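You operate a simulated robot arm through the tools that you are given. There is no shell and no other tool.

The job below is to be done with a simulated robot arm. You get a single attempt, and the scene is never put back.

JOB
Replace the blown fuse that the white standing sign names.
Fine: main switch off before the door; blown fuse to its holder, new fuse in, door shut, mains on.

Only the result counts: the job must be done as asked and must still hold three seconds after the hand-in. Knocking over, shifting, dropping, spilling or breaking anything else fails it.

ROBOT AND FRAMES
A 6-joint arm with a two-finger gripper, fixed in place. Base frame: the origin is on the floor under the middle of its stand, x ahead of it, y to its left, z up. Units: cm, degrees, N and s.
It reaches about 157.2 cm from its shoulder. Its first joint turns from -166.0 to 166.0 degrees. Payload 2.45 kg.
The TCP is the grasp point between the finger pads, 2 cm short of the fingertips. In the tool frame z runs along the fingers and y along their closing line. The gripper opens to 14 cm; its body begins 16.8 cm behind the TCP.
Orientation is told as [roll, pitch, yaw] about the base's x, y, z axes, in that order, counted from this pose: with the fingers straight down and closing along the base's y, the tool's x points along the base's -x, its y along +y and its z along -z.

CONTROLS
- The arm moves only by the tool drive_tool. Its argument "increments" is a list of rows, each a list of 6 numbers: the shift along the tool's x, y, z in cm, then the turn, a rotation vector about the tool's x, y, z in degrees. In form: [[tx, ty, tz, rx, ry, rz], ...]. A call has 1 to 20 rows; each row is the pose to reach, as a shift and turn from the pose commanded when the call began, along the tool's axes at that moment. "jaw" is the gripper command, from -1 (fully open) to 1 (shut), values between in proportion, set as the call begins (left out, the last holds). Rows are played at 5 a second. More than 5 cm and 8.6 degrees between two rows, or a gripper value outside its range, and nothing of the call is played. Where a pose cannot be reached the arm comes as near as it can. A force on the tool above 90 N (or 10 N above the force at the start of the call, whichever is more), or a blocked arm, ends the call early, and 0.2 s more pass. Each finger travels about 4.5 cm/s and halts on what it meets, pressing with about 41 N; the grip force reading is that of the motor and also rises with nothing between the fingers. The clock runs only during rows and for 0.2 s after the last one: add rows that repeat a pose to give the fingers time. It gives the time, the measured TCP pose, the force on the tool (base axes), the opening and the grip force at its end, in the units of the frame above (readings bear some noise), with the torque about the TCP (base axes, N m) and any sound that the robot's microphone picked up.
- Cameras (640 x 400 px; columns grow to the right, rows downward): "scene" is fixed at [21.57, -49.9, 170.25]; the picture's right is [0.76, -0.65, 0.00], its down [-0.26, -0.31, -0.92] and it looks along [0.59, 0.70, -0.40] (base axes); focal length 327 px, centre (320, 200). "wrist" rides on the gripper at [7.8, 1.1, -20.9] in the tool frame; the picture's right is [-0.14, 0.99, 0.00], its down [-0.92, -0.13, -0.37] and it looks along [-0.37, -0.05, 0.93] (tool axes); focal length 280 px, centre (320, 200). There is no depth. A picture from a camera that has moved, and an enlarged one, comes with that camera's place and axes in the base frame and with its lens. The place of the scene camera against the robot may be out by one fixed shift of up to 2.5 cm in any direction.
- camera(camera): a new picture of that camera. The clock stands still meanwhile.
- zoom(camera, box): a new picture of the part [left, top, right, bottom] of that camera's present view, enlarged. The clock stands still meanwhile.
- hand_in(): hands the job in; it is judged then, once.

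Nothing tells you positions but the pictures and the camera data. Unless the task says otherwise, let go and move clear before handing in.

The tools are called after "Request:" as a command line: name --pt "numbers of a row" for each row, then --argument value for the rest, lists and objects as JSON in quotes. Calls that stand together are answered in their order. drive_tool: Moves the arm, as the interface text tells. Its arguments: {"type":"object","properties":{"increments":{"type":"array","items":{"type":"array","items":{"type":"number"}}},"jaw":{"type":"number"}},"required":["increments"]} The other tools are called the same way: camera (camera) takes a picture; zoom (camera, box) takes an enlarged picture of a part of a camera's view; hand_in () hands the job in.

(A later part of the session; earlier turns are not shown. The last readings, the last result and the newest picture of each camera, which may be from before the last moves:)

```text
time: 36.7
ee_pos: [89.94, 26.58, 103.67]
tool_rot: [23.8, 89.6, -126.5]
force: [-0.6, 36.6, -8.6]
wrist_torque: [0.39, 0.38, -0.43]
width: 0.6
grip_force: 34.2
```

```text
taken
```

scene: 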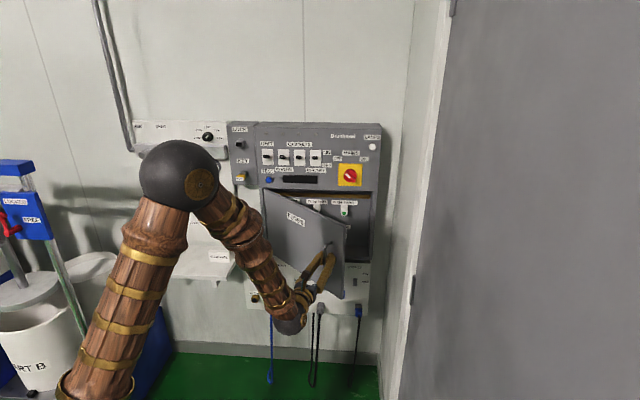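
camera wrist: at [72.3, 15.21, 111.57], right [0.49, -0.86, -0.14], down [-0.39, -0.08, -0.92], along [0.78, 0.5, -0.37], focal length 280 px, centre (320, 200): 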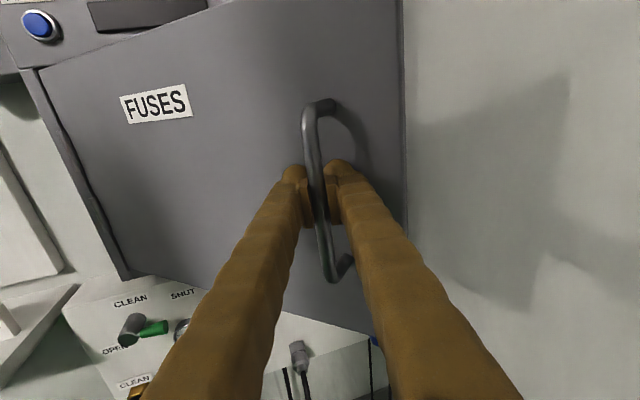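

The door is about 41° open; the right fingertip is getting close to the door face, so I'll let go here, back off, and later push it further from the inside.

Request:
drive_tool --pt "0 0 0 0 0 0" --pt "0 0 0 0 0 0" --pt "0 0 0 0 0 0" --pt "0 0 -2 0 0 0" --pt "0 0 -5 0 0 0" --pt "0 0 -9 0 0 0" --pt "0 0 -12 0 0 0" --pt "0 0 -12 0 0 0" --jaw 0.5

Request:
camera --camera "wrist"

Request:
camera --camera "scene"

```text
time: 38.5
ee_pos: [79.64, 20.59, 103.52]
tool_rot: [20.4, 89.7, -130.0]
force: [-0.2, -0.2, 0.2]
wrist_torque: [0.03, 0.04, -0.02]
width: 3.49
grip_force: 0.1
```

```text
taken
camera wrist: at [62.0, 9.19, 111.51], right [0.49, -0.86, -0.14], down [-0.39, -0.07, -0.92], along [0.78, 0.5, -0.37], focal length 280 px, centre (320, 200)
```

wrist: 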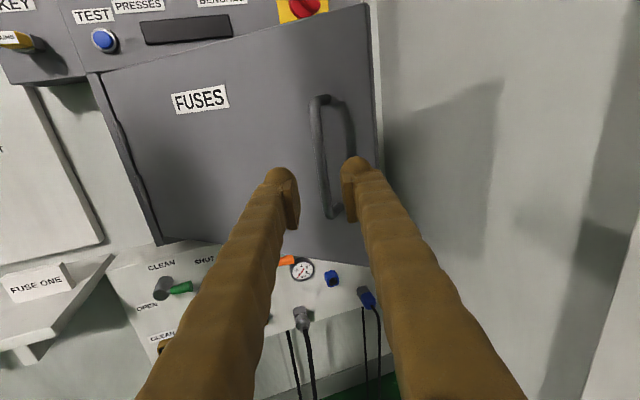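

```text
taken
```

scene: 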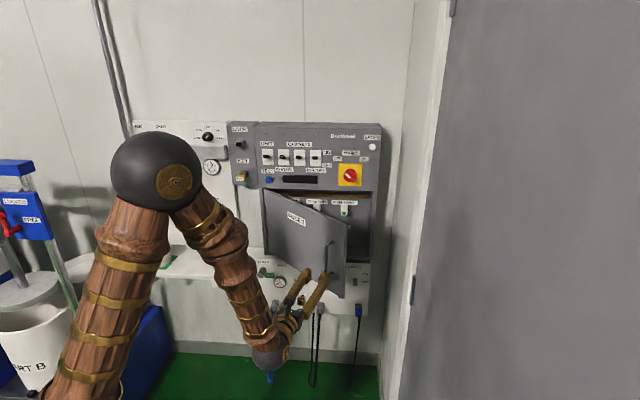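

The door stays put. I'll straighten the gripper, close the fingers, and move to the right of the door's free edge.

Request:
drive_tool --pt "0 0 -2 5 0 0" --pt "0 2 -3 10 0 0" --pt "0 5 -3 15.3 0 0" --pt "0 9 -3 15.3 0 0" --pt "0 13 -3 15.3 0 0" --pt "0 17 -3 15.3 0 0" --pt "0 17 -3 15.3 0 0" --jaw 1

Request:
camera --camera "wrist"

Request:
camera --camera "scene"

```text
time: 40.1
ee_pos: [85.29, 4.01, 103.59]
tool_rot: [2.8, 89.7, -132.3]
force: [-0.4, -0.6, -0.4]
wrist_torque: [-0.02, -0.01, -0.01]
width: 0.02
grip_force: 29.9
```

```text
taken
camera wrist: at [71.28, -11.52, 111.61], right [0.7, -0.7, -0.14], down [-0.35, -0.17, -0.92], along [0.62, 0.69, -0.37], focal length 280 px, centre (320, 200)
```

wrist: 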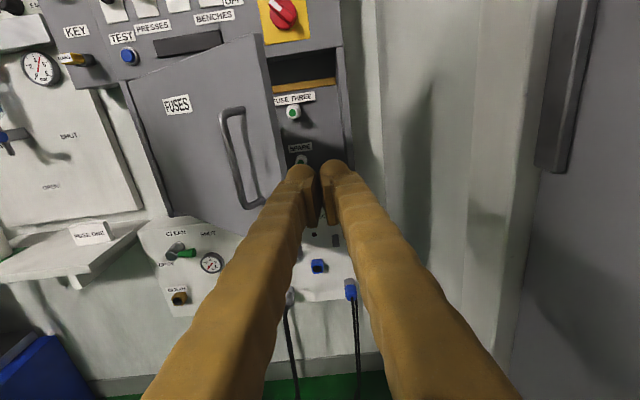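

```text
taken
```

scene: 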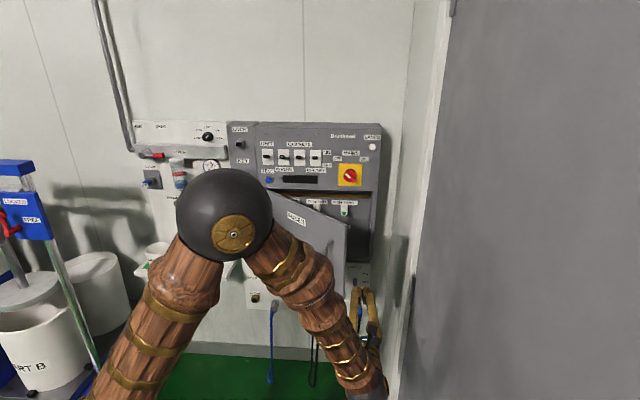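

I can see FUSE THREE and SPARE inside on the right. Zooming in on it.

Request:
zoom --camera "wrist" --box '[220, 30, 380, 230]'

Request:
zoom --camera "scene" --box '[255, 180, 385, 300]'

```text
2.00 times, centred on (300, 130) of wrist
camera zoom: at [71.28, -11.52, 111.61], right [0.7, -0.7, -0.14], down [-0.35, -0.17, -0.92], along [0.62, 0.69, -0.37], focal length 561 px, centre (360, 340)
```

zoom: 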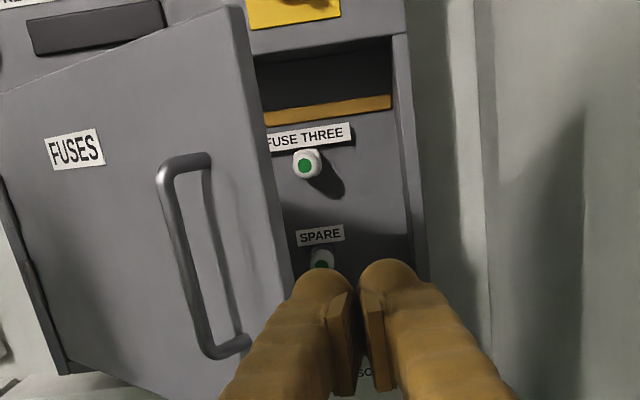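

```text
3.33 times, centred on (320, 240) of scene
camera zoom: at [21.57, -49.9, 170.25], right [0.76, -0.65, 0.0], down [-0.26, -0.31, -0.92], along [0.59, 0.7, -0.4], focal length 1089 px, centre (320, 67)
```

zoom: 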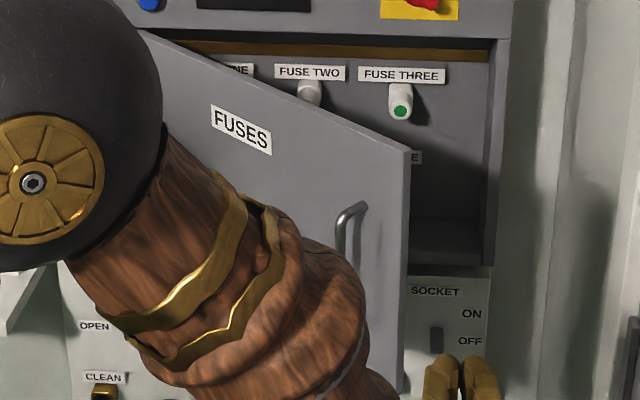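

Inside are FUSE ONE/TWO/THREE plug cartridges on the top row and SPARE below. I'll advance the closed fingers past the door's free edge, on its right side.

Request:
drive_tool --pt "0 2 4 0 0 0" --pt "0 3 8 0 0 0" --pt "0 3 12 0 0 0" --pt "0 3 16 0 0 0" --pt "0 3 20 0 0 0" --pt "0 3 23 0 0 0" --pt "0 3 23 0 0 0"

Request:
camera --camera "wrist"

Request:
camera --camera "scene"

```text
time: 41.7
ee_pos: [103.75, 18.43, 103.64]
tool_rot: [3.4, 89.7, -131.8]
force: [-0.4, 0.1, 1.2]
wrist_torque: [0.01, -0.01, 0.02]
width: 0.0
grip_force: 29.0
```

```text
taken
camera wrist: at [89.69, 2.85, 111.68], right [0.7, -0.7, -0.14], down [-0.35, -0.17, -0.92], along [0.62, 0.69, -0.37], focal length 280 px, centre (320, 200)
```

wrist: 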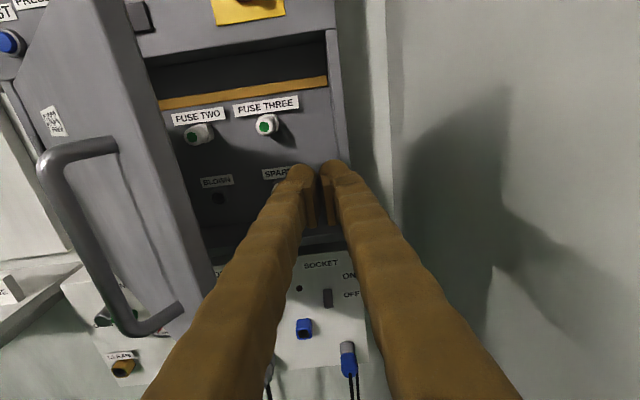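

```text
taken
```

scene: 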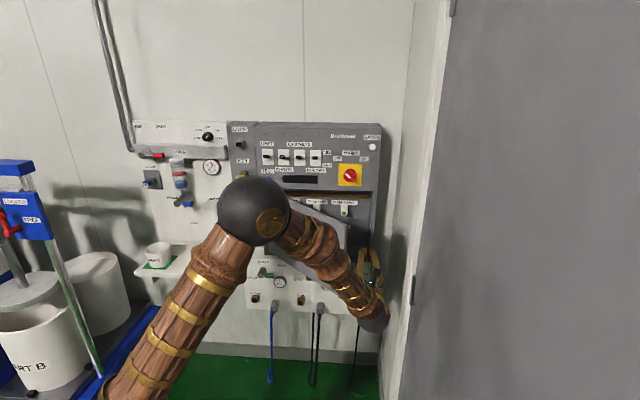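

I can see FUSE TWO and THREE with green ends, a BLOWN holder (empty) and SPARE below. Now I sweep left, pushing the door open from inside while following its arc.

Request:
drive_tool --pt "0 -4 0 0 0 0" --pt "0 -7 -2 0 0 0" --pt "0 -10 -4.5 0 0 0" --pt "0 -12.2 -6.2 0 0 0" --pt "0 -15.6 -8.6 0 0 0" --pt "0 -15.6 -8.6 0 0 0"

Request:
camera --camera "wrist"

Request:
camera --camera "scene"

```text
time: 43.1
ee_pos: [86.31, 23.47, 103.73]
tool_rot: [10.2, 89.7, -124.9]
force: [0.3, -0.4, -0.1]
wrist_torque: [0.01, -0.01, 0.01]
width: 0.0
grip_force: 29.8
```

```text
taken
camera wrist: at [72.42, 7.93, 111.74], right [0.7, -0.7, -0.14], down [-0.35, -0.17, -0.92], along [0.62, 0.69, -0.37], focal length 280 px, centre (320, 200)
```

wrist: 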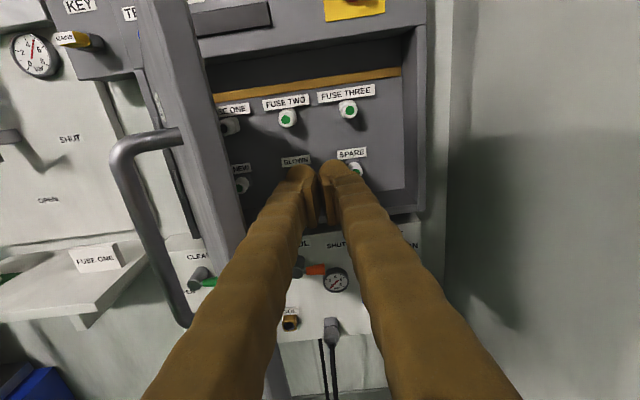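

```text
taken
```

scene: 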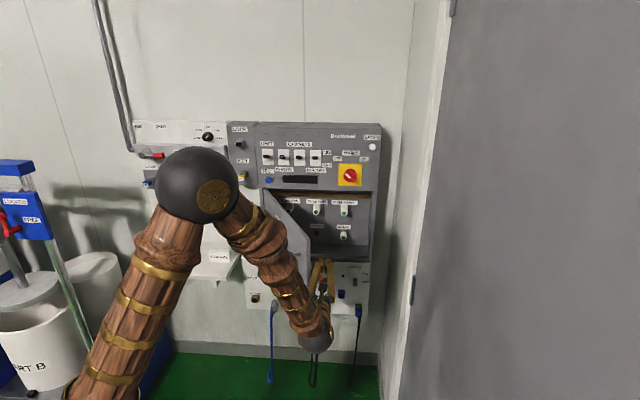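

The door is swinging nicely, and I can see a left bottom holder with a fuse too. I continue to roughly 80°.

Request:
drive_tool --pt "0 -3.6 -2.2 0 0 0" --pt "0 -7.1 -4 0 0 0" --pt "0 -10.7 -5.7 0 0 0" --pt "0 -14.7 -6.9 0 0 0" --pt "0 -18.7 -7.9 0 0 0" --pt "0 -18.7 -7.9 0 0 0"

Request:
camera --camera "wrist"

Request:
camera --camera "scene"

```text
time: 44.5
ee_pos: [69.99, 31.27, 104.03]
tool_rot: [7.4, 89.6, -127.5]
force: [-0.4, -0.4, 0.4]
wrist_torque: [-0.02, -0.02, 0.02]
width: 0.0
grip_force: 29.9
out of reach, approached as far as the arm can: row 5, 6
```

```text
taken
camera wrist: at [55.85, 15.66, 112.11], right [0.7, -0.7, -0.14], down [-0.35, -0.17, -0.92], along [0.62, 0.69, -0.37], focal length 280 px, centre (320, 200)
```

wrist: 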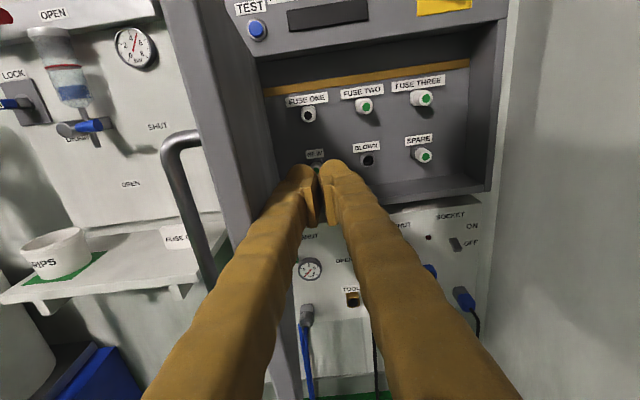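

```text
taken
```

scene: 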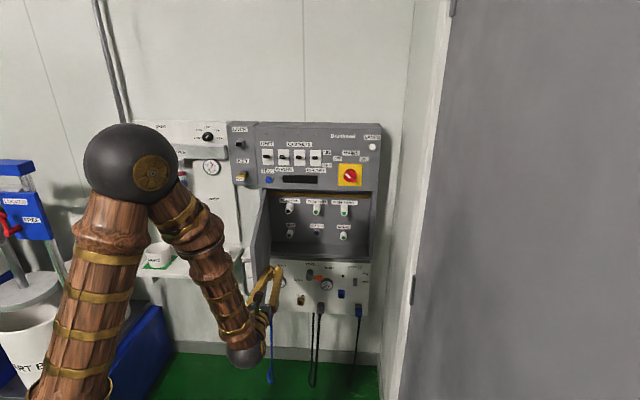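

The door is now nearly perpendicular, and the arm is at its folding limit here. I'll look at the interior and the door angle in detail.

Request:
zoom --camera "wrist" --box '[270, 60, 470, 190]'

Request:
zoom --camera "scene" --box '[235, 170, 395, 300]'

```text
3.08 times, centred on (370, 125) of wrist
camera zoom: at [55.85, 15.66, 112.11], right [0.7, -0.7, -0.14], down [-0.35, -0.17, -0.92], along [0.62, 0.69, -0.37], focal length 863 px, centre (166, 431)
```

zoom: 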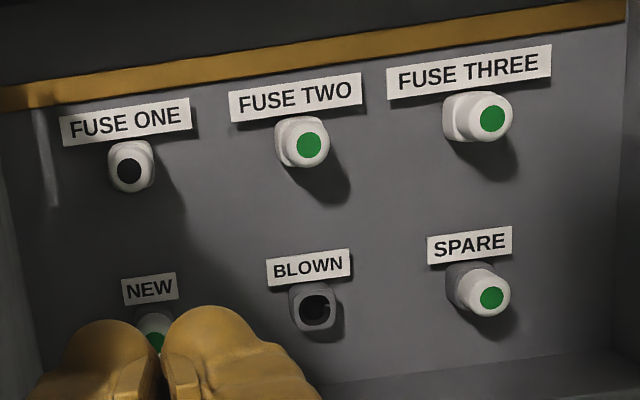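

```text
3.08 times, centred on (315, 235) of scene
camera zoom: at [21.57, -49.9, 170.25], right [0.76, -0.65, 0.0], down [-0.26, -0.31, -0.92], along [0.59, 0.7, -0.4], focal length 1005 px, centre (335, 92)
```

zoom: 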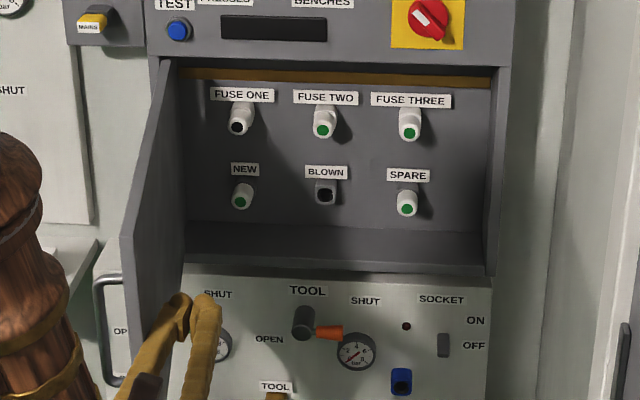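

Now it's clear: FUSE ONE has a black (blown) end, NEW holds a good fuse, BLOWN is an empty holder, and SPARE must stay. The door is about 80° open; I'll advance deeper toward the hinge side and push it past 90° for room.

Request:
drive_tool --pt "0 3 2 0 0 0" --pt "0 5 5 0 0 0" --pt "0 5 9 0 0 0" --pt "0 5 13 0 0 0" --pt "0 5 17 0 0 0" --pt "0 5 21 0 0 0" --pt "0 5 24 0 0 0" --pt "0 5 24 0 0 0"

Request:
camera --camera "wrist"

Request:
camera --camera "scene"

```text
time: 46.3
ee_pos: [90.44, 44.88, 103.99]
tool_rot: [5.9, 89.7, -129.0]
force: [0.5, -0.4, 0.1]
wrist_torque: [0.03, -0.01, 0.02]
width: 0.0
grip_force: 29.5
```

```text
taken
camera wrist: at [76.37, 29.26, 111.99], right [0.7, -0.7, -0.14], down [-0.35, -0.17, -0.92], along [0.62, 0.69, -0.37], focal length 280 px, centre (320, 200)
```

wrist: 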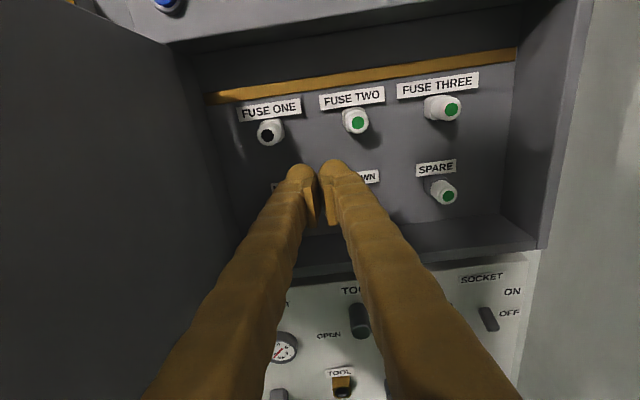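

```text
taken
```

scene: 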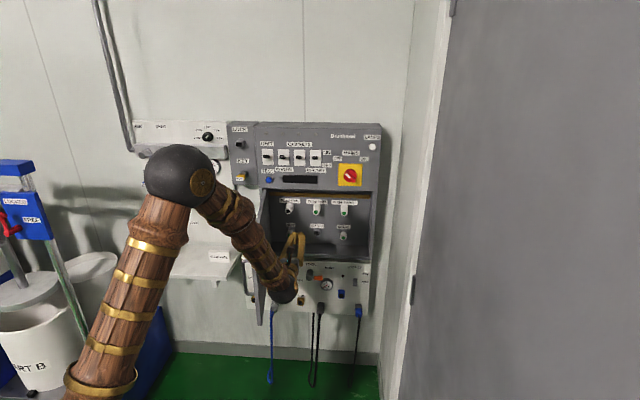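

The door is about 85° open. I push it leftwards with the gripper's side, deeper in where the arm has reach.

Request:
drive_tool --pt "0 -3 0 0 0 0" --pt "0 -6 0 0 0 0" --pt "0 -9 0 0 0 0" --pt "0 -12 0 0 0 0" --pt "0 -14.5 0 0 0 0" --pt "0 -17 0 0 0 0" --pt "0 -17 0 0 0 0"

Request:
camera --camera "wrist"

Request:
camera --camera "scene"

```text
time: 47.9
ee_pos: [78.89, 56.05, 104.09]
tool_rot: [5.7, 89.7, -128.4]
force: [0.1, -0.8, -0.3]
wrist_torque: [0.01, 0.01, 0.01]
width: 0.0
grip_force: 29.5
out of reach, approached as far as the arm can: row 6, 7
```

```text
taken
camera wrist: at [65.17, 40.21, 112.24], right [0.71, -0.69, -0.14], down [-0.35, -0.18, -0.92], along [0.61, 0.7, -0.37], focal length 280 px, centre (320, 200)
```

wrist: 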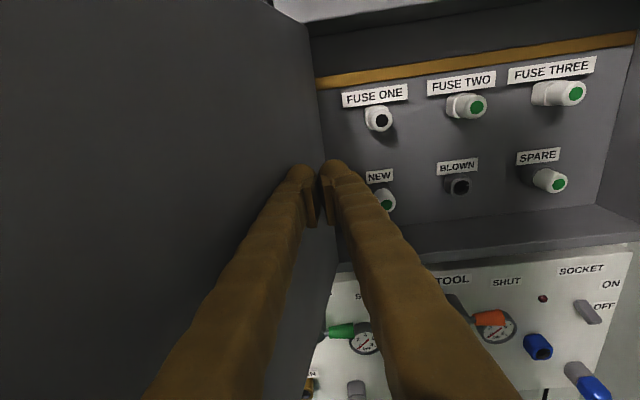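

```text
taken
```

scene: 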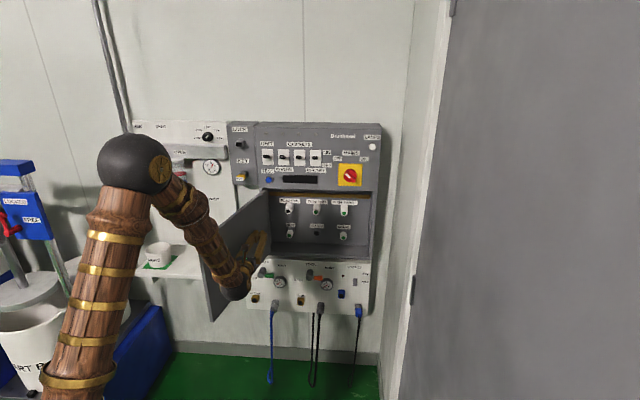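

The door now stands well past 90°, clear of the cabinet. I'll move right, in front of FUSE ONE, and open the jaws for a measuring view.

Request:
drive_tool --pt "0 3 0 0 0 0" --pt "0 6 0 0 0 0" --pt "0 9 -2 0 0 0" --pt "0 9.5 -4 0 0 0" --pt "0 9.5 -4 0 0 0" --pt "0 9.5 -4 0 0 0" --jaw 0.0

Request:
camera --camera "wrist"

Request:
zoom --camera "wrist" --box '[230, 70, 430, 240]'

Request:
zoom --camera "scene" --box '[180, 170, 390, 330]'

```text
time: 49.3
ee_pos: [82.83, 46.51, 104.22]
tool_rot: [6.4, 89.7, -128.6]
force: [-0.6, 0.4, 0.5]
wrist_torque: [0.01, 0.04, -0.01]
width: 6.97
grip_force: 0.0
```

```text
taken
camera wrist: at [68.74, 30.99, 112.32], right [0.7, -0.7, -0.14], down [-0.35, -0.17, -0.92], along [0.62, 0.69, -0.37], focal length 280 px, centre (320, 200)
```

wrist: 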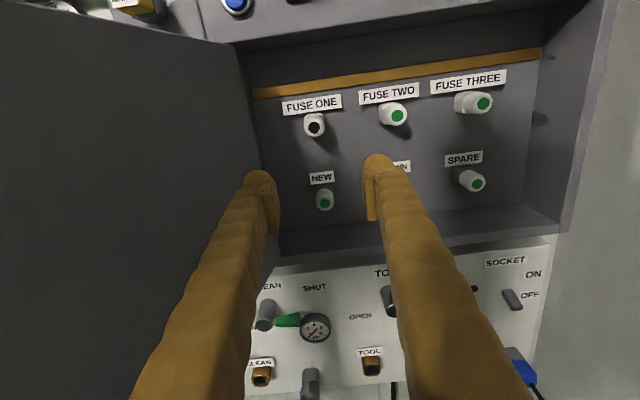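

```text
2.35 times, centred on (330, 155) of wrist
camera zoom: at [68.74, 30.99, 112.32], right [0.7, -0.7, -0.14], down [-0.35, -0.17, -0.92], along [0.62, 0.69, -0.37], focal length 660 px, centre (296, 306)
```

zoom: 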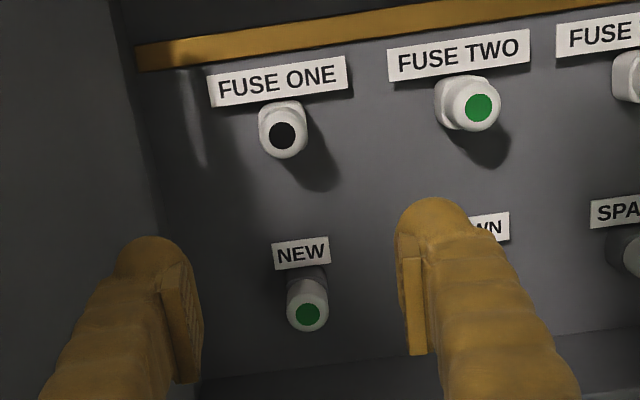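

```text
2.50 times, centred on (285, 250) of scene
camera zoom: at [21.57, -49.9, 170.25], right [0.76, -0.65, 0.0], down [-0.26, -0.31, -0.92], along [0.59, 0.7, -0.4], focal length 817 px, centre (408, 75)
```

zoom: 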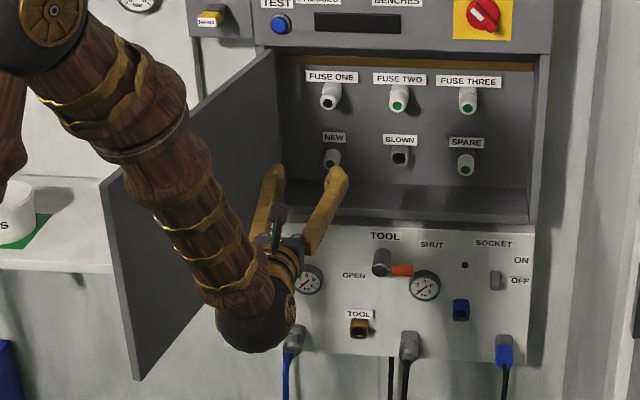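

FUSE ONE's end is at right 24.95, height 106.8, depth 115.4; NEW is 13 cm below it, and TWO/BLOWN 13 cm to the right. I'll move on-axis with FUSE ONE and closer for a detailed look.

Request:
drive_tool --pt "1.3 -0.4 3 0 0 0" --pt "2.6 -0.75 6 0 0 0" --pt "2.6 -0.75 9 0 0 0" --pt "2.6 -0.75 12 0 0 0" --pt "2.6 -0.75 12 0 0 0"

Request:
camera --camera "wrist"

Request:
zoom --camera "wrist" --box '[220, 40, 460, 220]'

Request:
zoom --camera "scene" --box '[265, 185, 365, 265]'

```text
time: 50.5
ee_pos: [90.86, 55.61, 106.64]
tool_rot: [6.5, 89.7, -128.6]
force: [0.3, 0.9, -0.5]
wrist_torque: [0.02, 0.02, -0.03]
width: 6.99
grip_force: 0.1
```

```text
taken
camera wrist: at [76.82, 40.03, 114.63], right [0.7, -0.7, -0.14], down [-0.35, -0.17, -0.92], along [0.62, 0.69, -0.37], focal length 280 px, centre (320, 200)
```

wrist: 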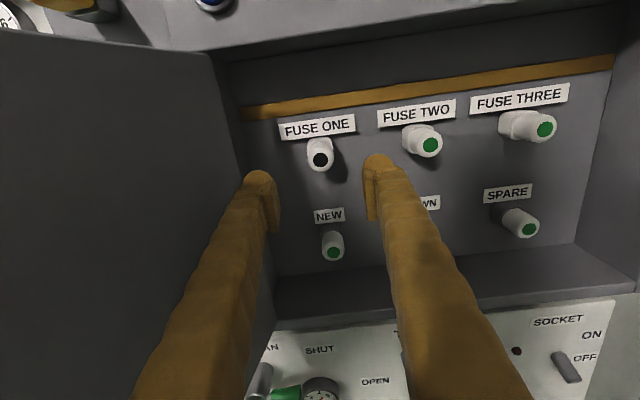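

```text
2.22 times, centred on (340, 130) of wrist
camera zoom: at [76.82, 40.03, 114.63], right [0.7, -0.7, -0.14], down [-0.35, -0.17, -0.92], along [0.62, 0.69, -0.37], focal length 623 px, centre (276, 356)
```

zoom: 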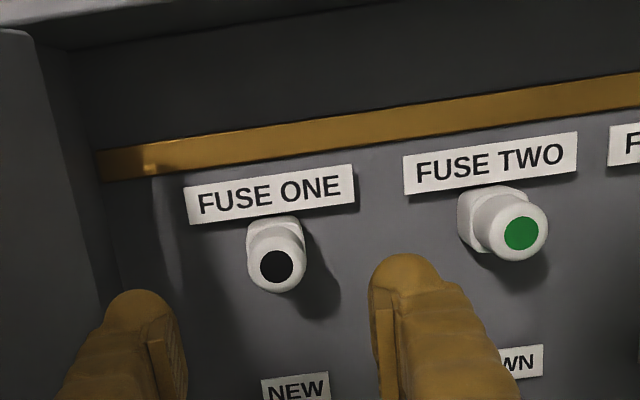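

```text
5.00 times, centred on (315, 225) of scene
camera zoom: at [21.57, -49.9, 170.25], right [0.76, -0.65, 0.0], down [-0.26, -0.31, -0.92], along [0.59, 0.7, -0.4], focal length 1634 px, centre (345, 75)
```

zoom: 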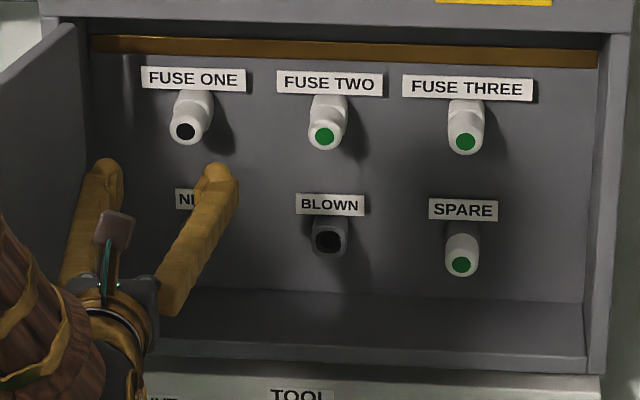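

The fuse is a white cylinder about 3 cm thick, sticking about 4 cm out of its socket. I'm on its axis, so I'll narrow the jaws to 5 cm and go in around it.

Request:
drive_tool --pt "0.15 -0.05 0 0 0 0" --pt "0.15 -0.05 0 0 0 0" --pt "0.15 -0.05 3 0 0 0" --pt "0.15 -0.05 6 0 0 0" --pt "0.15 -0.05 9 0 0 0" --pt "0.15 -0.05 11 0 0 0" --pt "0.15 -0.05 11 0 0 0" --jaw 0.29

Request:
camera --camera "wrist"

Request:
zoom --camera "scene" --box '[255, 180, 355, 260]'

```text
time: 52.1
ee_pos: [98.62, 63.32, 106.75]
tool_rot: [5.3, 89.7, -129.7]
force: [0.5, 0.9, 0.5]
wrist_torque: [0.02, 0.01, -0.04]
width: 4.94
grip_force: 0.0
```

```text
taken
camera wrist: at [84.54, 47.68, 114.8], right [0.7, -0.7, -0.14], down [-0.35, -0.17, -0.92], along [0.62, 0.69, -0.37], focal length 280 px, centre (320, 200)
```

wrist: 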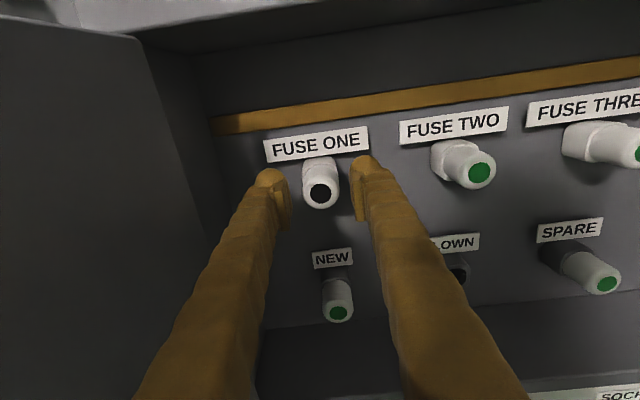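

```text
5.00 times, centred on (305, 220) of scene
camera zoom: at [21.57, -49.9, 170.25], right [0.76, -0.65, 0.0], down [-0.26, -0.31, -0.92], along [0.59, 0.7, -0.4], focal length 1634 px, centre (395, 100)
```

zoom: 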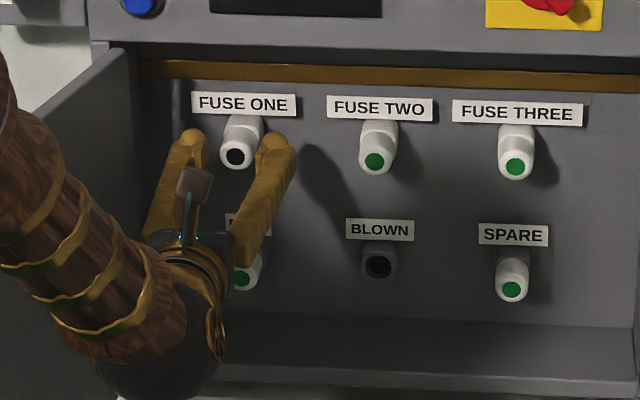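

The fuse sits centred between the fingers. Before the last advance I check how far the white socket block protrudes.

Request:
zoom --camera "wrist" --box '[260, 110, 400, 220]'

Request:
zoom --camera "wrist" --box '[420, 100, 640, 300]'

```text
3.64 times, centred on (330, 165) of wrist
camera zoom: at [84.54, 47.68, 114.8], right [0.7, -0.7, -0.14], down [-0.35, -0.17, -0.92], along [0.62, 0.69, -0.37], focal length 1020 px, centre (284, 327)
```

zoom: 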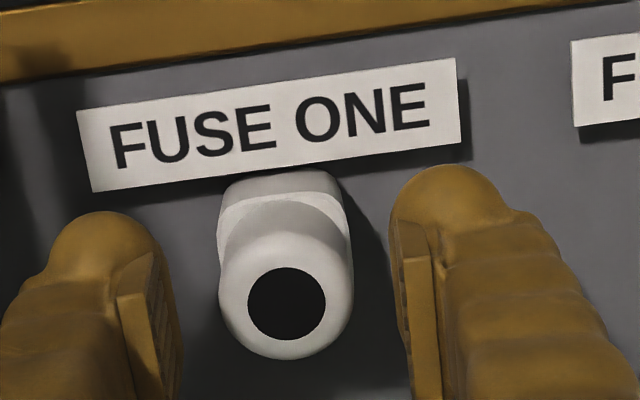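

```text
2.00 times, centred on (530, 200) of wrist
camera zoom: at [84.54, 47.68, 114.8], right [0.7, -0.7, -0.14], down [-0.35, -0.17, -0.92], along [0.62, 0.69, -0.37], focal length 561 px, centre (-100, 200)
```

zoom: 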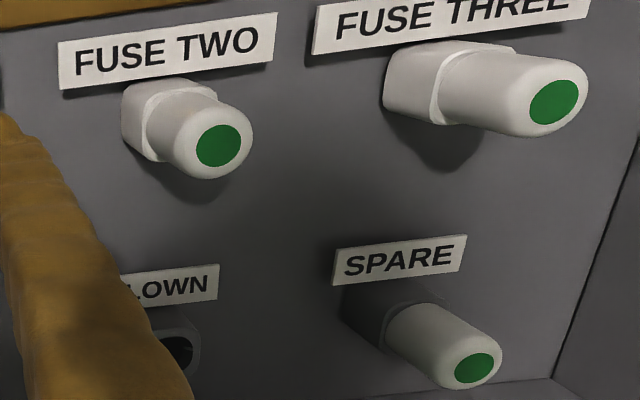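

The socket block's front is near depth 118, so the tips should stop at about 117.6. I advance 1.1 cm and close on the fuse.

Request:
drive_tool --pt "0 0 0.6 0 0 0" --pt "0 0 1.1 0 0 0" --pt "0 0 1.1 0 0 0"

Request:
drive_tool --pt "0 0 0 0 0 0" --pt "0 0 0 0 0 0" --pt "0 0 0 0 0 0" --pt "0 0 0 0 0 0" --pt "0 0 0 0 0 0" --jaw 1

Request:
zoom --camera "wrist" --box '[220, 90, 440, 250]'

Request:
zoom --camera "scene" --box '[265, 185, 335, 245]'

```text
time: 52.9
ee_pos: [99.54, 63.93, 106.83]
tool_rot: [6.0, 89.7, -129.2]
force: [-0.6, -1.0, 0.3]
wrist_torque: [0.0, 0.0, 0.01]
width: 5.0
grip_force: 0.1
```

```text
time: 54.1
ee_pos: [99.35, 63.96, 106.76]
tool_rot: [8.4, 89.7, -126.8]
force: [-2.6, 5.2, -0.5]
wrist_torque: [-0.02, 0.05, 0.09]
width: 2.88
grip_force: 40.9
```

```text
2.50 times, centred on (330, 170) of wrist
camera zoom: at [85.39, 48.47, 114.82], right [0.7, -0.7, -0.14], down [-0.35, -0.17, -0.92], along [0.62, 0.69, -0.37], focal length 701 px, centre (295, 275)
```

zoom: 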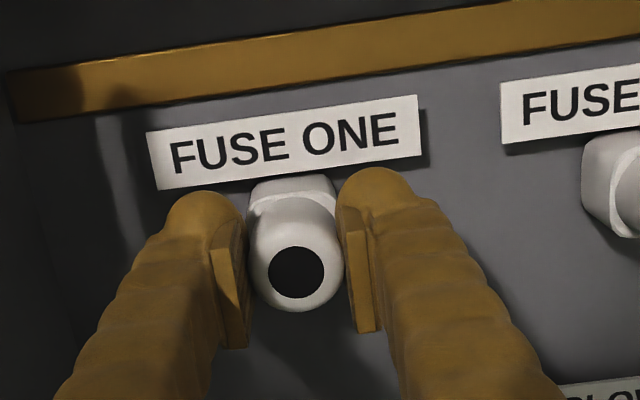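

```text
6.67 times, centred on (300, 215) of scene
camera zoom: at [21.57, -49.9, 170.25], right [0.76, -0.65, 0.0], down [-0.26, -0.31, -0.92], along [0.59, 0.7, -0.4], focal length 2178 px, centre (453, 100)
```

zoom: 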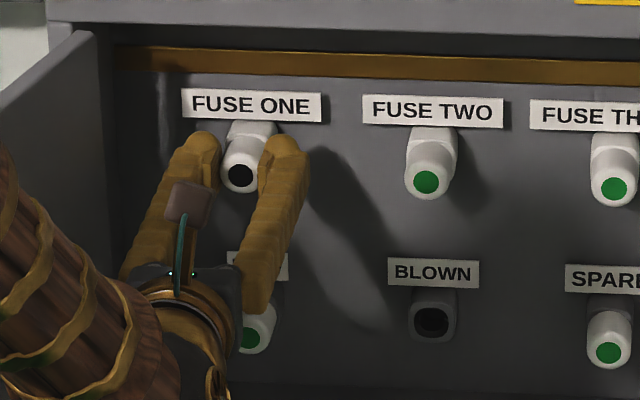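

The fuse is firmly gripped (2.88 cm, 41 N). Now I pull straight out in small steps.

Request:
drive_tool --pt "0 0 -0.3 0 0 0" --pt "0 0 -0.7 0 0 0" --pt "0 0 -1.2 0 0 0" --pt "0 0 -2 0 0 0" --pt "0 0 -3 0 0 0" --pt "0 0 -3 0 0 0"

Request:
zoom --camera "wrist" --box '[220, 90, 440, 250]'

Request:
zoom --camera "scene" --box '[265, 185, 335, 245]'

```text
time: 55.5
ee_pos: [97.29, 61.93, 106.81]
tool_rot: [7.1, 89.6, -128.0]
force: [-0.6, -0.2, 0.1]
wrist_torque: [0.0, -0.04, -0.02]
width: 2.87
grip_force: 41.5
```

```text
2.50 times, centred on (330, 170) of wrist
camera zoom: at [83.32, 46.38, 114.88], right [0.7, -0.7, -0.14], down [-0.35, -0.17, -0.92], along [0.62, 0.69, -0.37], focal length 701 px, centre (295, 275)
```

zoom: 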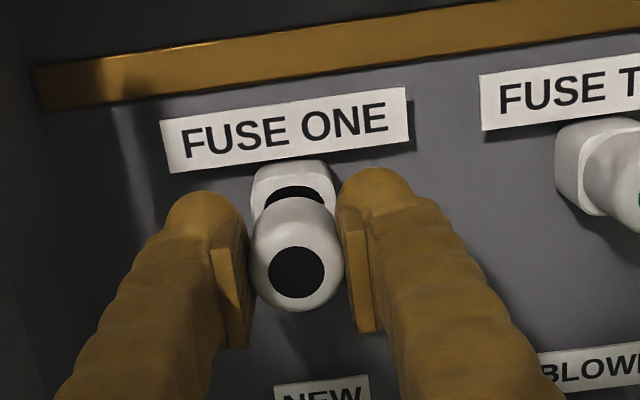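

```text
6.67 times, centred on (300, 215) of scene
camera zoom: at [21.57, -49.9, 170.25], right [0.76, -0.65, 0.0], down [-0.26, -0.31, -0.92], along [0.59, 0.7, -0.4], focal length 2178 px, centre (453, 100)
```

zoom: 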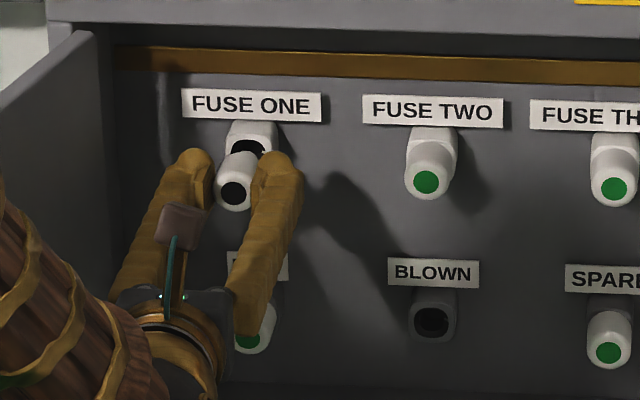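

The blown fuse is out cleanly. I draw it back to clear the cabinet, then shift 13 cm right and 13 cm down to line up with the BLOWN holder.

Request:
drive_tool --pt "0 0 -3 0 0 0" --pt "0 0 -6 0 0 0" --pt "0 0 -7 0 0 0" --pt "-2.6 2.6 -7 0 0 0" --pt "-5.2 5.2 -7 0 0 0" --pt "-7.8 7.8 -7 0 0 0" --pt "-10.4 10.4 -7 0 0 0" --pt "-13 13 -7 0 0 0" --pt "-13 13 -7 0 0 0"

Request:
camera --camera "wrist"

Request:
zoom --camera "wrist" --box '[220, 60, 440, 220]'

Request:
camera --camera "scene"

```text
time: 57.5
ee_pos: [101.56, 47.67, 93.81]
tool_rot: [5.4, 89.7, -129.8]
force: [0.6, 0.1, 0.5]
wrist_torque: [0.04, -0.02, 0.01]
width: 2.88
grip_force: 40.8
```

```text
taken
camera wrist: at [87.44, 32.04, 101.93], right [0.7, -0.7, -0.14], down [-0.35, -0.17, -0.92], along [0.62, 0.69, -0.37], focal length 280 px, centre (320, 200)
```

wrist: 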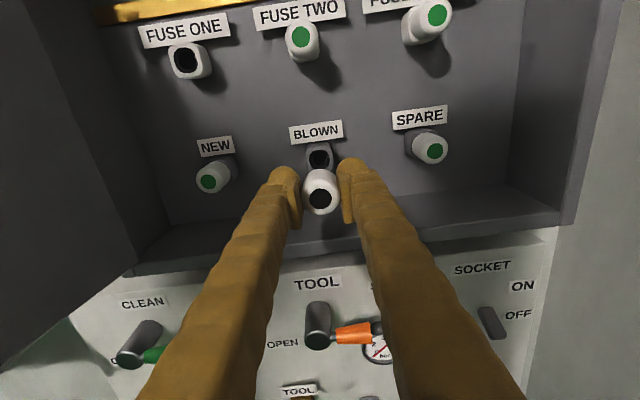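

```text
2.50 times, centred on (330, 140) of wrist
camera zoom: at [87.44, 32.04, 101.93], right [0.7, -0.7, -0.14], down [-0.35, -0.17, -0.92], along [0.62, 0.69, -0.37], focal length 701 px, centre (295, 350)
```

zoom: 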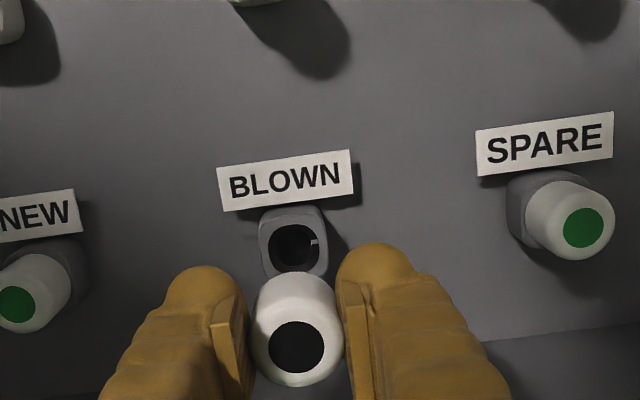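

```text
taken
```

scene: 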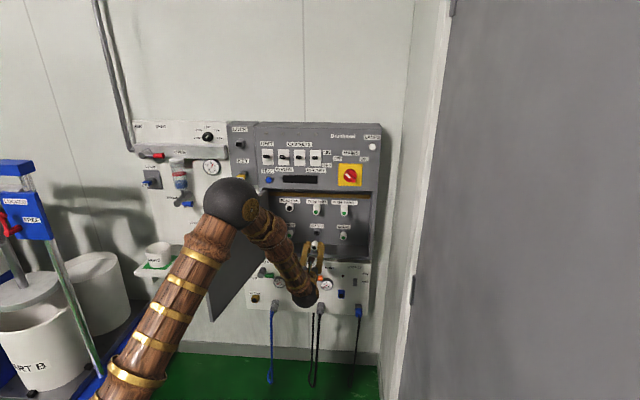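

The fuse is in line with the BLOWN hole to within about 0.15 cm; I correct that and insert in careful steps.

Request:
drive_tool --pt "0 -0.13 3 0 0 0" --pt "0 -0.13 5 0 0 0" --pt "0 -0.13 6 0 0 0" --pt "0 -0.13 6.5 0 0 0" --pt "0 -0.13 6.5 0 0 0"

Request:
zoom --camera "wrist" --box '[220, 60, 440, 220]'

Request:
zoom --camera "scene" --box '[275, 200, 365, 270]'

```text
time: 58.7
ee_pos: [105.93, 52.42, 93.81]
tool_rot: [6.3, 89.7, -128.8]
force: [0.8, 0.2, 0.5]
wrist_torque: [-0.01, 0.02, -0.05]
width: 2.87
grip_force: 40.9
```

```text
2.50 times, centred on (330, 140) of wrist
camera zoom: at [91.84, 36.83, 101.79], right [0.7, -0.7, -0.14], down [-0.35, -0.17, -0.92], along [0.62, 0.69, -0.37], focal length 701 px, centre (295, 350)
```

zoom: 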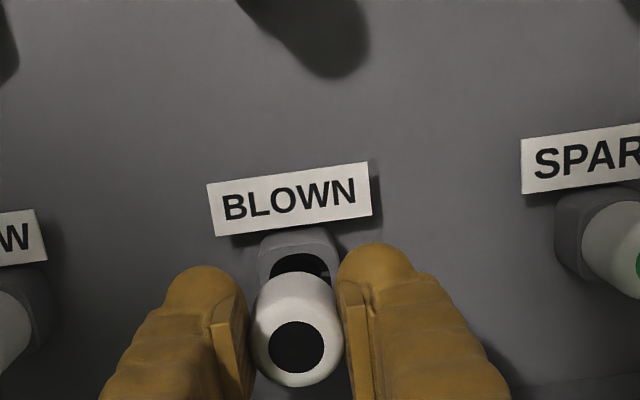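

```text
5.71 times, centred on (320, 235) of scene
camera zoom: at [21.57, -49.9, 170.25], right [0.76, -0.65, 0.0], down [-0.26, -0.31, -0.92], along [0.59, 0.7, -0.4], focal length 1867 px, centre (320, 0)
```

zoom: 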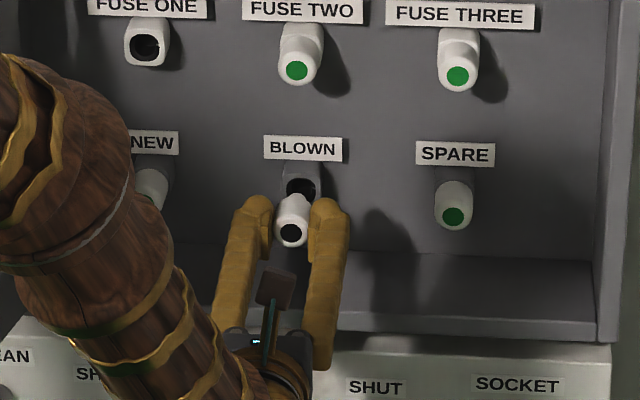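

Fuse and hole agree within about 0.1 cm; I nudge right by that and push in stepwise.

Request:
drive_tool --pt "0 0.08 0.5 0 0 0" --pt "0 0.08 1 0 0 0" --pt "0 0.08 1.5 0 0 0" --pt "0 0.08 2 0 0 0" --pt "0 0.08 2 0 0 0"

Request:
zoom --camera "wrist" --box '[220, 60, 440, 220]'

Request:
zoom --camera "scene" --box '[275, 200, 365, 270]'

```text
time: 59.9
ee_pos: [107.45, 53.73, 93.8]
tool_rot: [6.1, 89.7, -129.1]
force: [0.7, 0.8, 0.0]
wrist_torque: [-0.03, -0.02, 0.0]
width: 2.89
grip_force: 42.0
```

```text
2.50 times, centred on (330, 140) of wrist
camera zoom: at [93.38, 38.2, 101.9], right [0.7, -0.7, -0.14], down [-0.35, -0.17, -0.92], along [0.62, 0.69, -0.37], focal length 701 px, centre (295, 350)
```

zoom: 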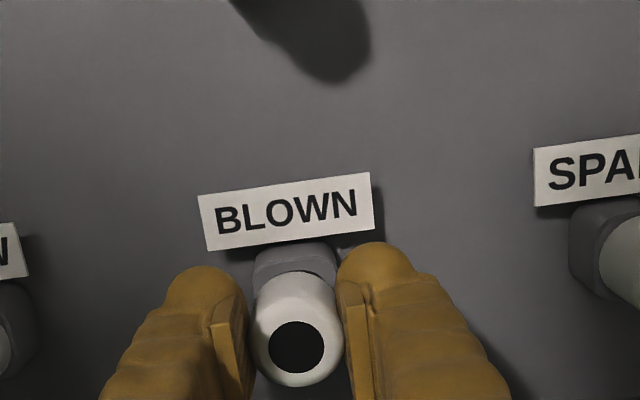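

```text
5.71 times, centred on (320, 235) of scene
camera zoom: at [21.57, -49.9, 170.25], right [0.76, -0.65, 0.0], down [-0.26, -0.31, -0.92], along [0.59, 0.7, -0.4], focal length 1867 px, centre (320, 0)
```

zoom: 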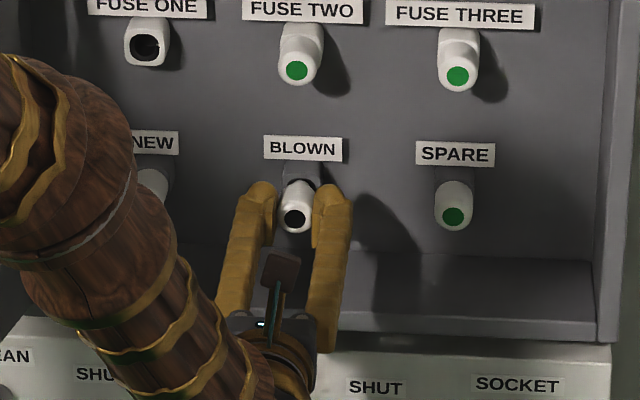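

No contact force, so it is going in. I continue to the same depth the fuse had in its original socket.

Request:
drive_tool --pt "0 0 0.4 0 0 0" --pt "0 0 0.8 0 0 0" --pt "0 0 1.2 0 0 0" --pt "0 0 1.5 0 0 0" --pt "0 0 1.5 0 0 0"

Request:
zoom --camera "wrist" --box '[220, 60, 440, 220]'

Request:
zoom --camera "scene" --box '[275, 200, 365, 270]'

```text
time: 61.1
ee_pos: [108.48, 54.65, 93.83]
tool_rot: [7.1, 89.7, -128.1]
force: [0.0, 0.0, 0.0]
wrist_torque: [0.02, 0.02, 0.0]
width: 2.88
grip_force: 41.3
```

```text
2.50 times, centred on (330, 140) of wrist
camera zoom: at [94.45, 39.26, 101.83], right [0.7, -0.7, -0.14], down [-0.35, -0.17, -0.92], along [0.62, 0.69, -0.37], focal length 701 px, centre (295, 350)
```

zoom: 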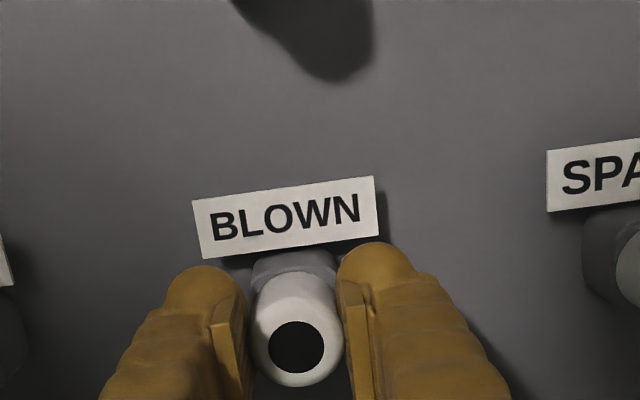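

```text
5.71 times, centred on (320, 235) of scene
camera zoom: at [21.57, -49.9, 170.25], right [0.76, -0.65, 0.0], down [-0.26, -0.31, -0.92], along [0.59, 0.7, -0.4], focal length 1867 px, centre (320, 0)
```

zoom: 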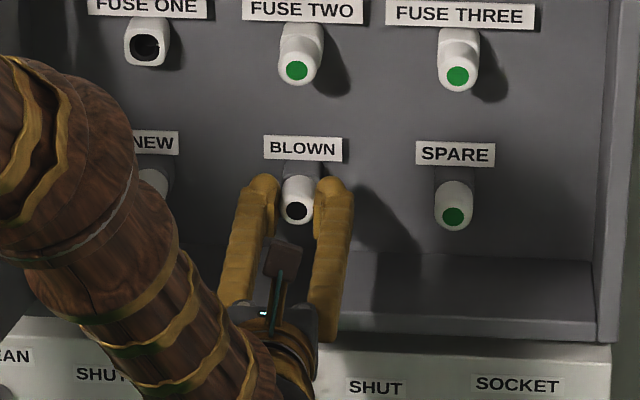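

The end is now level with SPARE's. I push gently a little more to feel whether it's seated.

Request:
drive_tool --pt "0 0 0.15 0 0 0" --pt "0 0 0.3 0 0 0" --pt "0 0 0.3 0 0 0"

```text
time: 61.9
ee_pos: [108.79, 54.85, 93.88]
tool_rot: [5.8, 89.6, -129.2]
force: [-25.3, -19.2, 1.1]
wrist_torque: [-0.08, 0.1, 0.06]
width: 2.87
grip_force: 40.8
```

There's a firm stop at about 31 N: the fuse is seated. I release and back straight out.

Request:
drive_tool --pt "0 0 -0.2 0 0 0" --pt "0 0 -0.2 0 0 0" --pt "0 0 -0.2 0 0 0" --pt "0 0 -0.2 0 0 0" --pt "0 0 -2 0 0 0" --pt "0 0 -5 0 0 0" --pt "0 0 -9 0 0 0" --pt "0 0 -10 0 0 0" --pt "0 0 -10 0 0 0" --jaw 0.29

Request:
camera --camera "wrist"

Request:
zoom --camera "scene" --box '[265, 185, 365, 265]'

```text
time: 63.9
ee_pos: [101.46, 47.93, 93.82]
tool_rot: [6.4, 89.8, -128.8]
force: [0.9, -0.4, 0.0]
wrist_torque: [-0.02, -0.04, -0.04]
width: 4.97
grip_force: 0.1
```

```text
taken
camera wrist: at [87.35, 32.35, 101.9], right [0.7, -0.7, -0.14], down [-0.35, -0.17, -0.92], along [0.62, 0.69, -0.37], focal length 280 px, centre (320, 200)
```

wrist: 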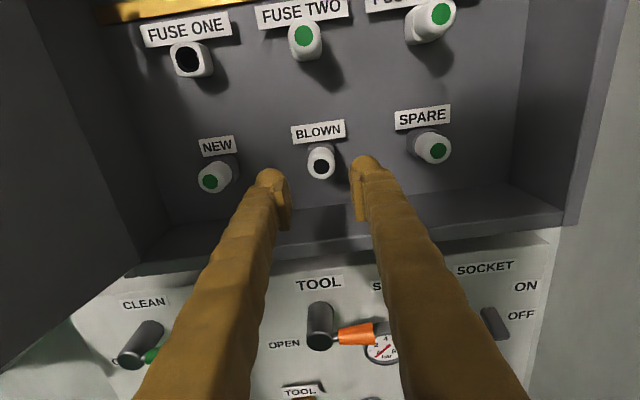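

```text
5.00 times, centred on (315, 225) of scene
camera zoom: at [21.57, -49.9, 170.25], right [0.76, -0.65, 0.0], down [-0.26, -0.31, -0.92], along [0.59, 0.7, -0.4], focal length 1634 px, centre (345, 75)
```

zoom: 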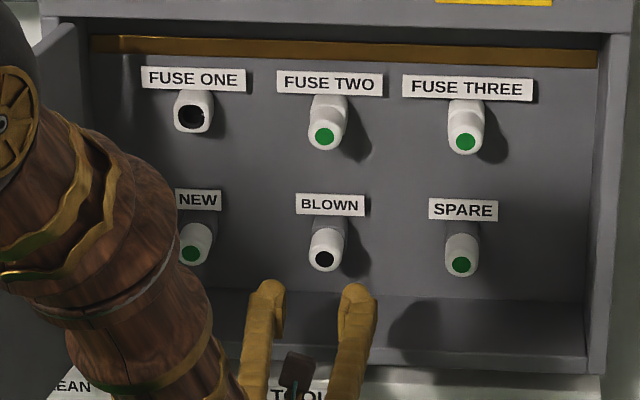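

The blown fuse sits well in its holder. Next I move 13 cm left in front of the NEW fuse.

Request:
drive_tool --pt "0 -3.2 0 0 0 0" --pt "0 -6.4 0 0 0 0" --pt "0 -9.6 0 0 0 0" --pt "0 -12.9 0 0 0 0" --pt "0 -12.9 0 0 0 0"

Request:
camera --camera "wrist"

Request:
zoom --camera "wrist" --box '[220, 60, 440, 220]'

Request:
camera --camera "scene"

```text
time: 65.1
ee_pos: [92.44, 57.13, 93.9]
tool_rot: [6.1, 89.6, -129.0]
force: [0.3, -0.3, -0.3]
wrist_torque: [0.01, 0.0, -0.01]
width: 4.97
grip_force: 0.1
```

```text
taken
camera wrist: at [78.37, 41.45, 101.87], right [0.7, -0.7, -0.14], down [-0.35, -0.17, -0.92], along [0.62, 0.69, -0.37], focal length 280 px, centre (320, 200)
```

wrist: 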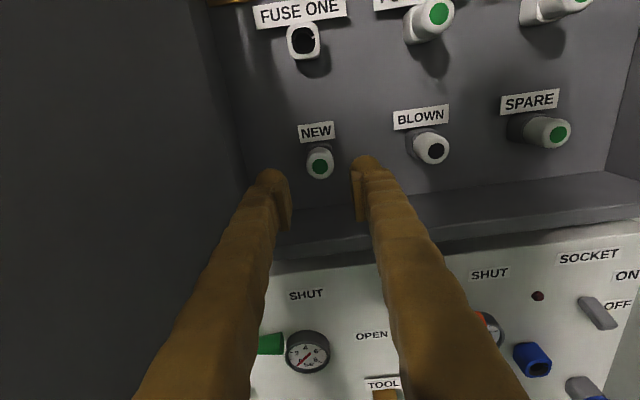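

```text
2.50 times, centred on (330, 140) of wrist
camera zoom: at [78.37, 41.45, 101.87], right [0.7, -0.7, -0.14], down [-0.35, -0.17, -0.92], along [0.62, 0.69, -0.37], focal length 701 px, centre (295, 350)
```

zoom: 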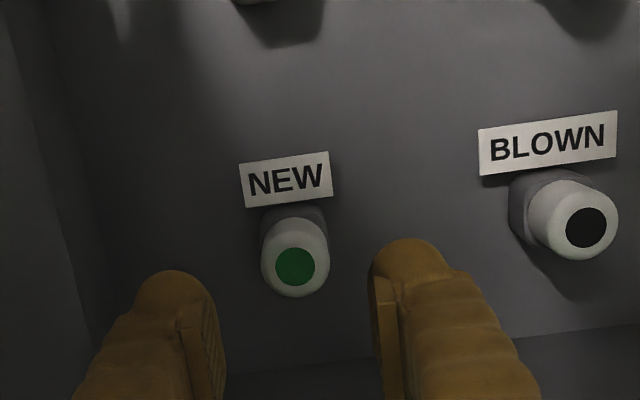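

```text
taken
```

scene: 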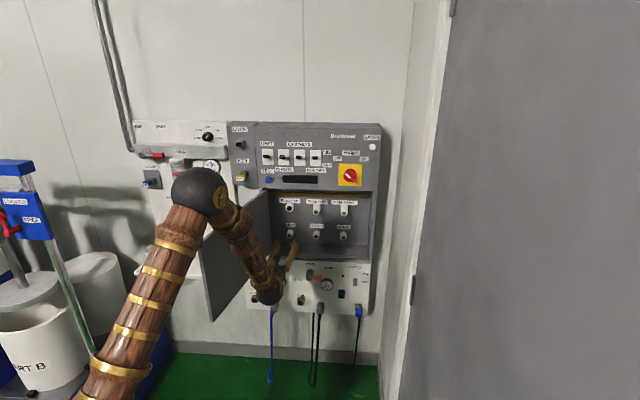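

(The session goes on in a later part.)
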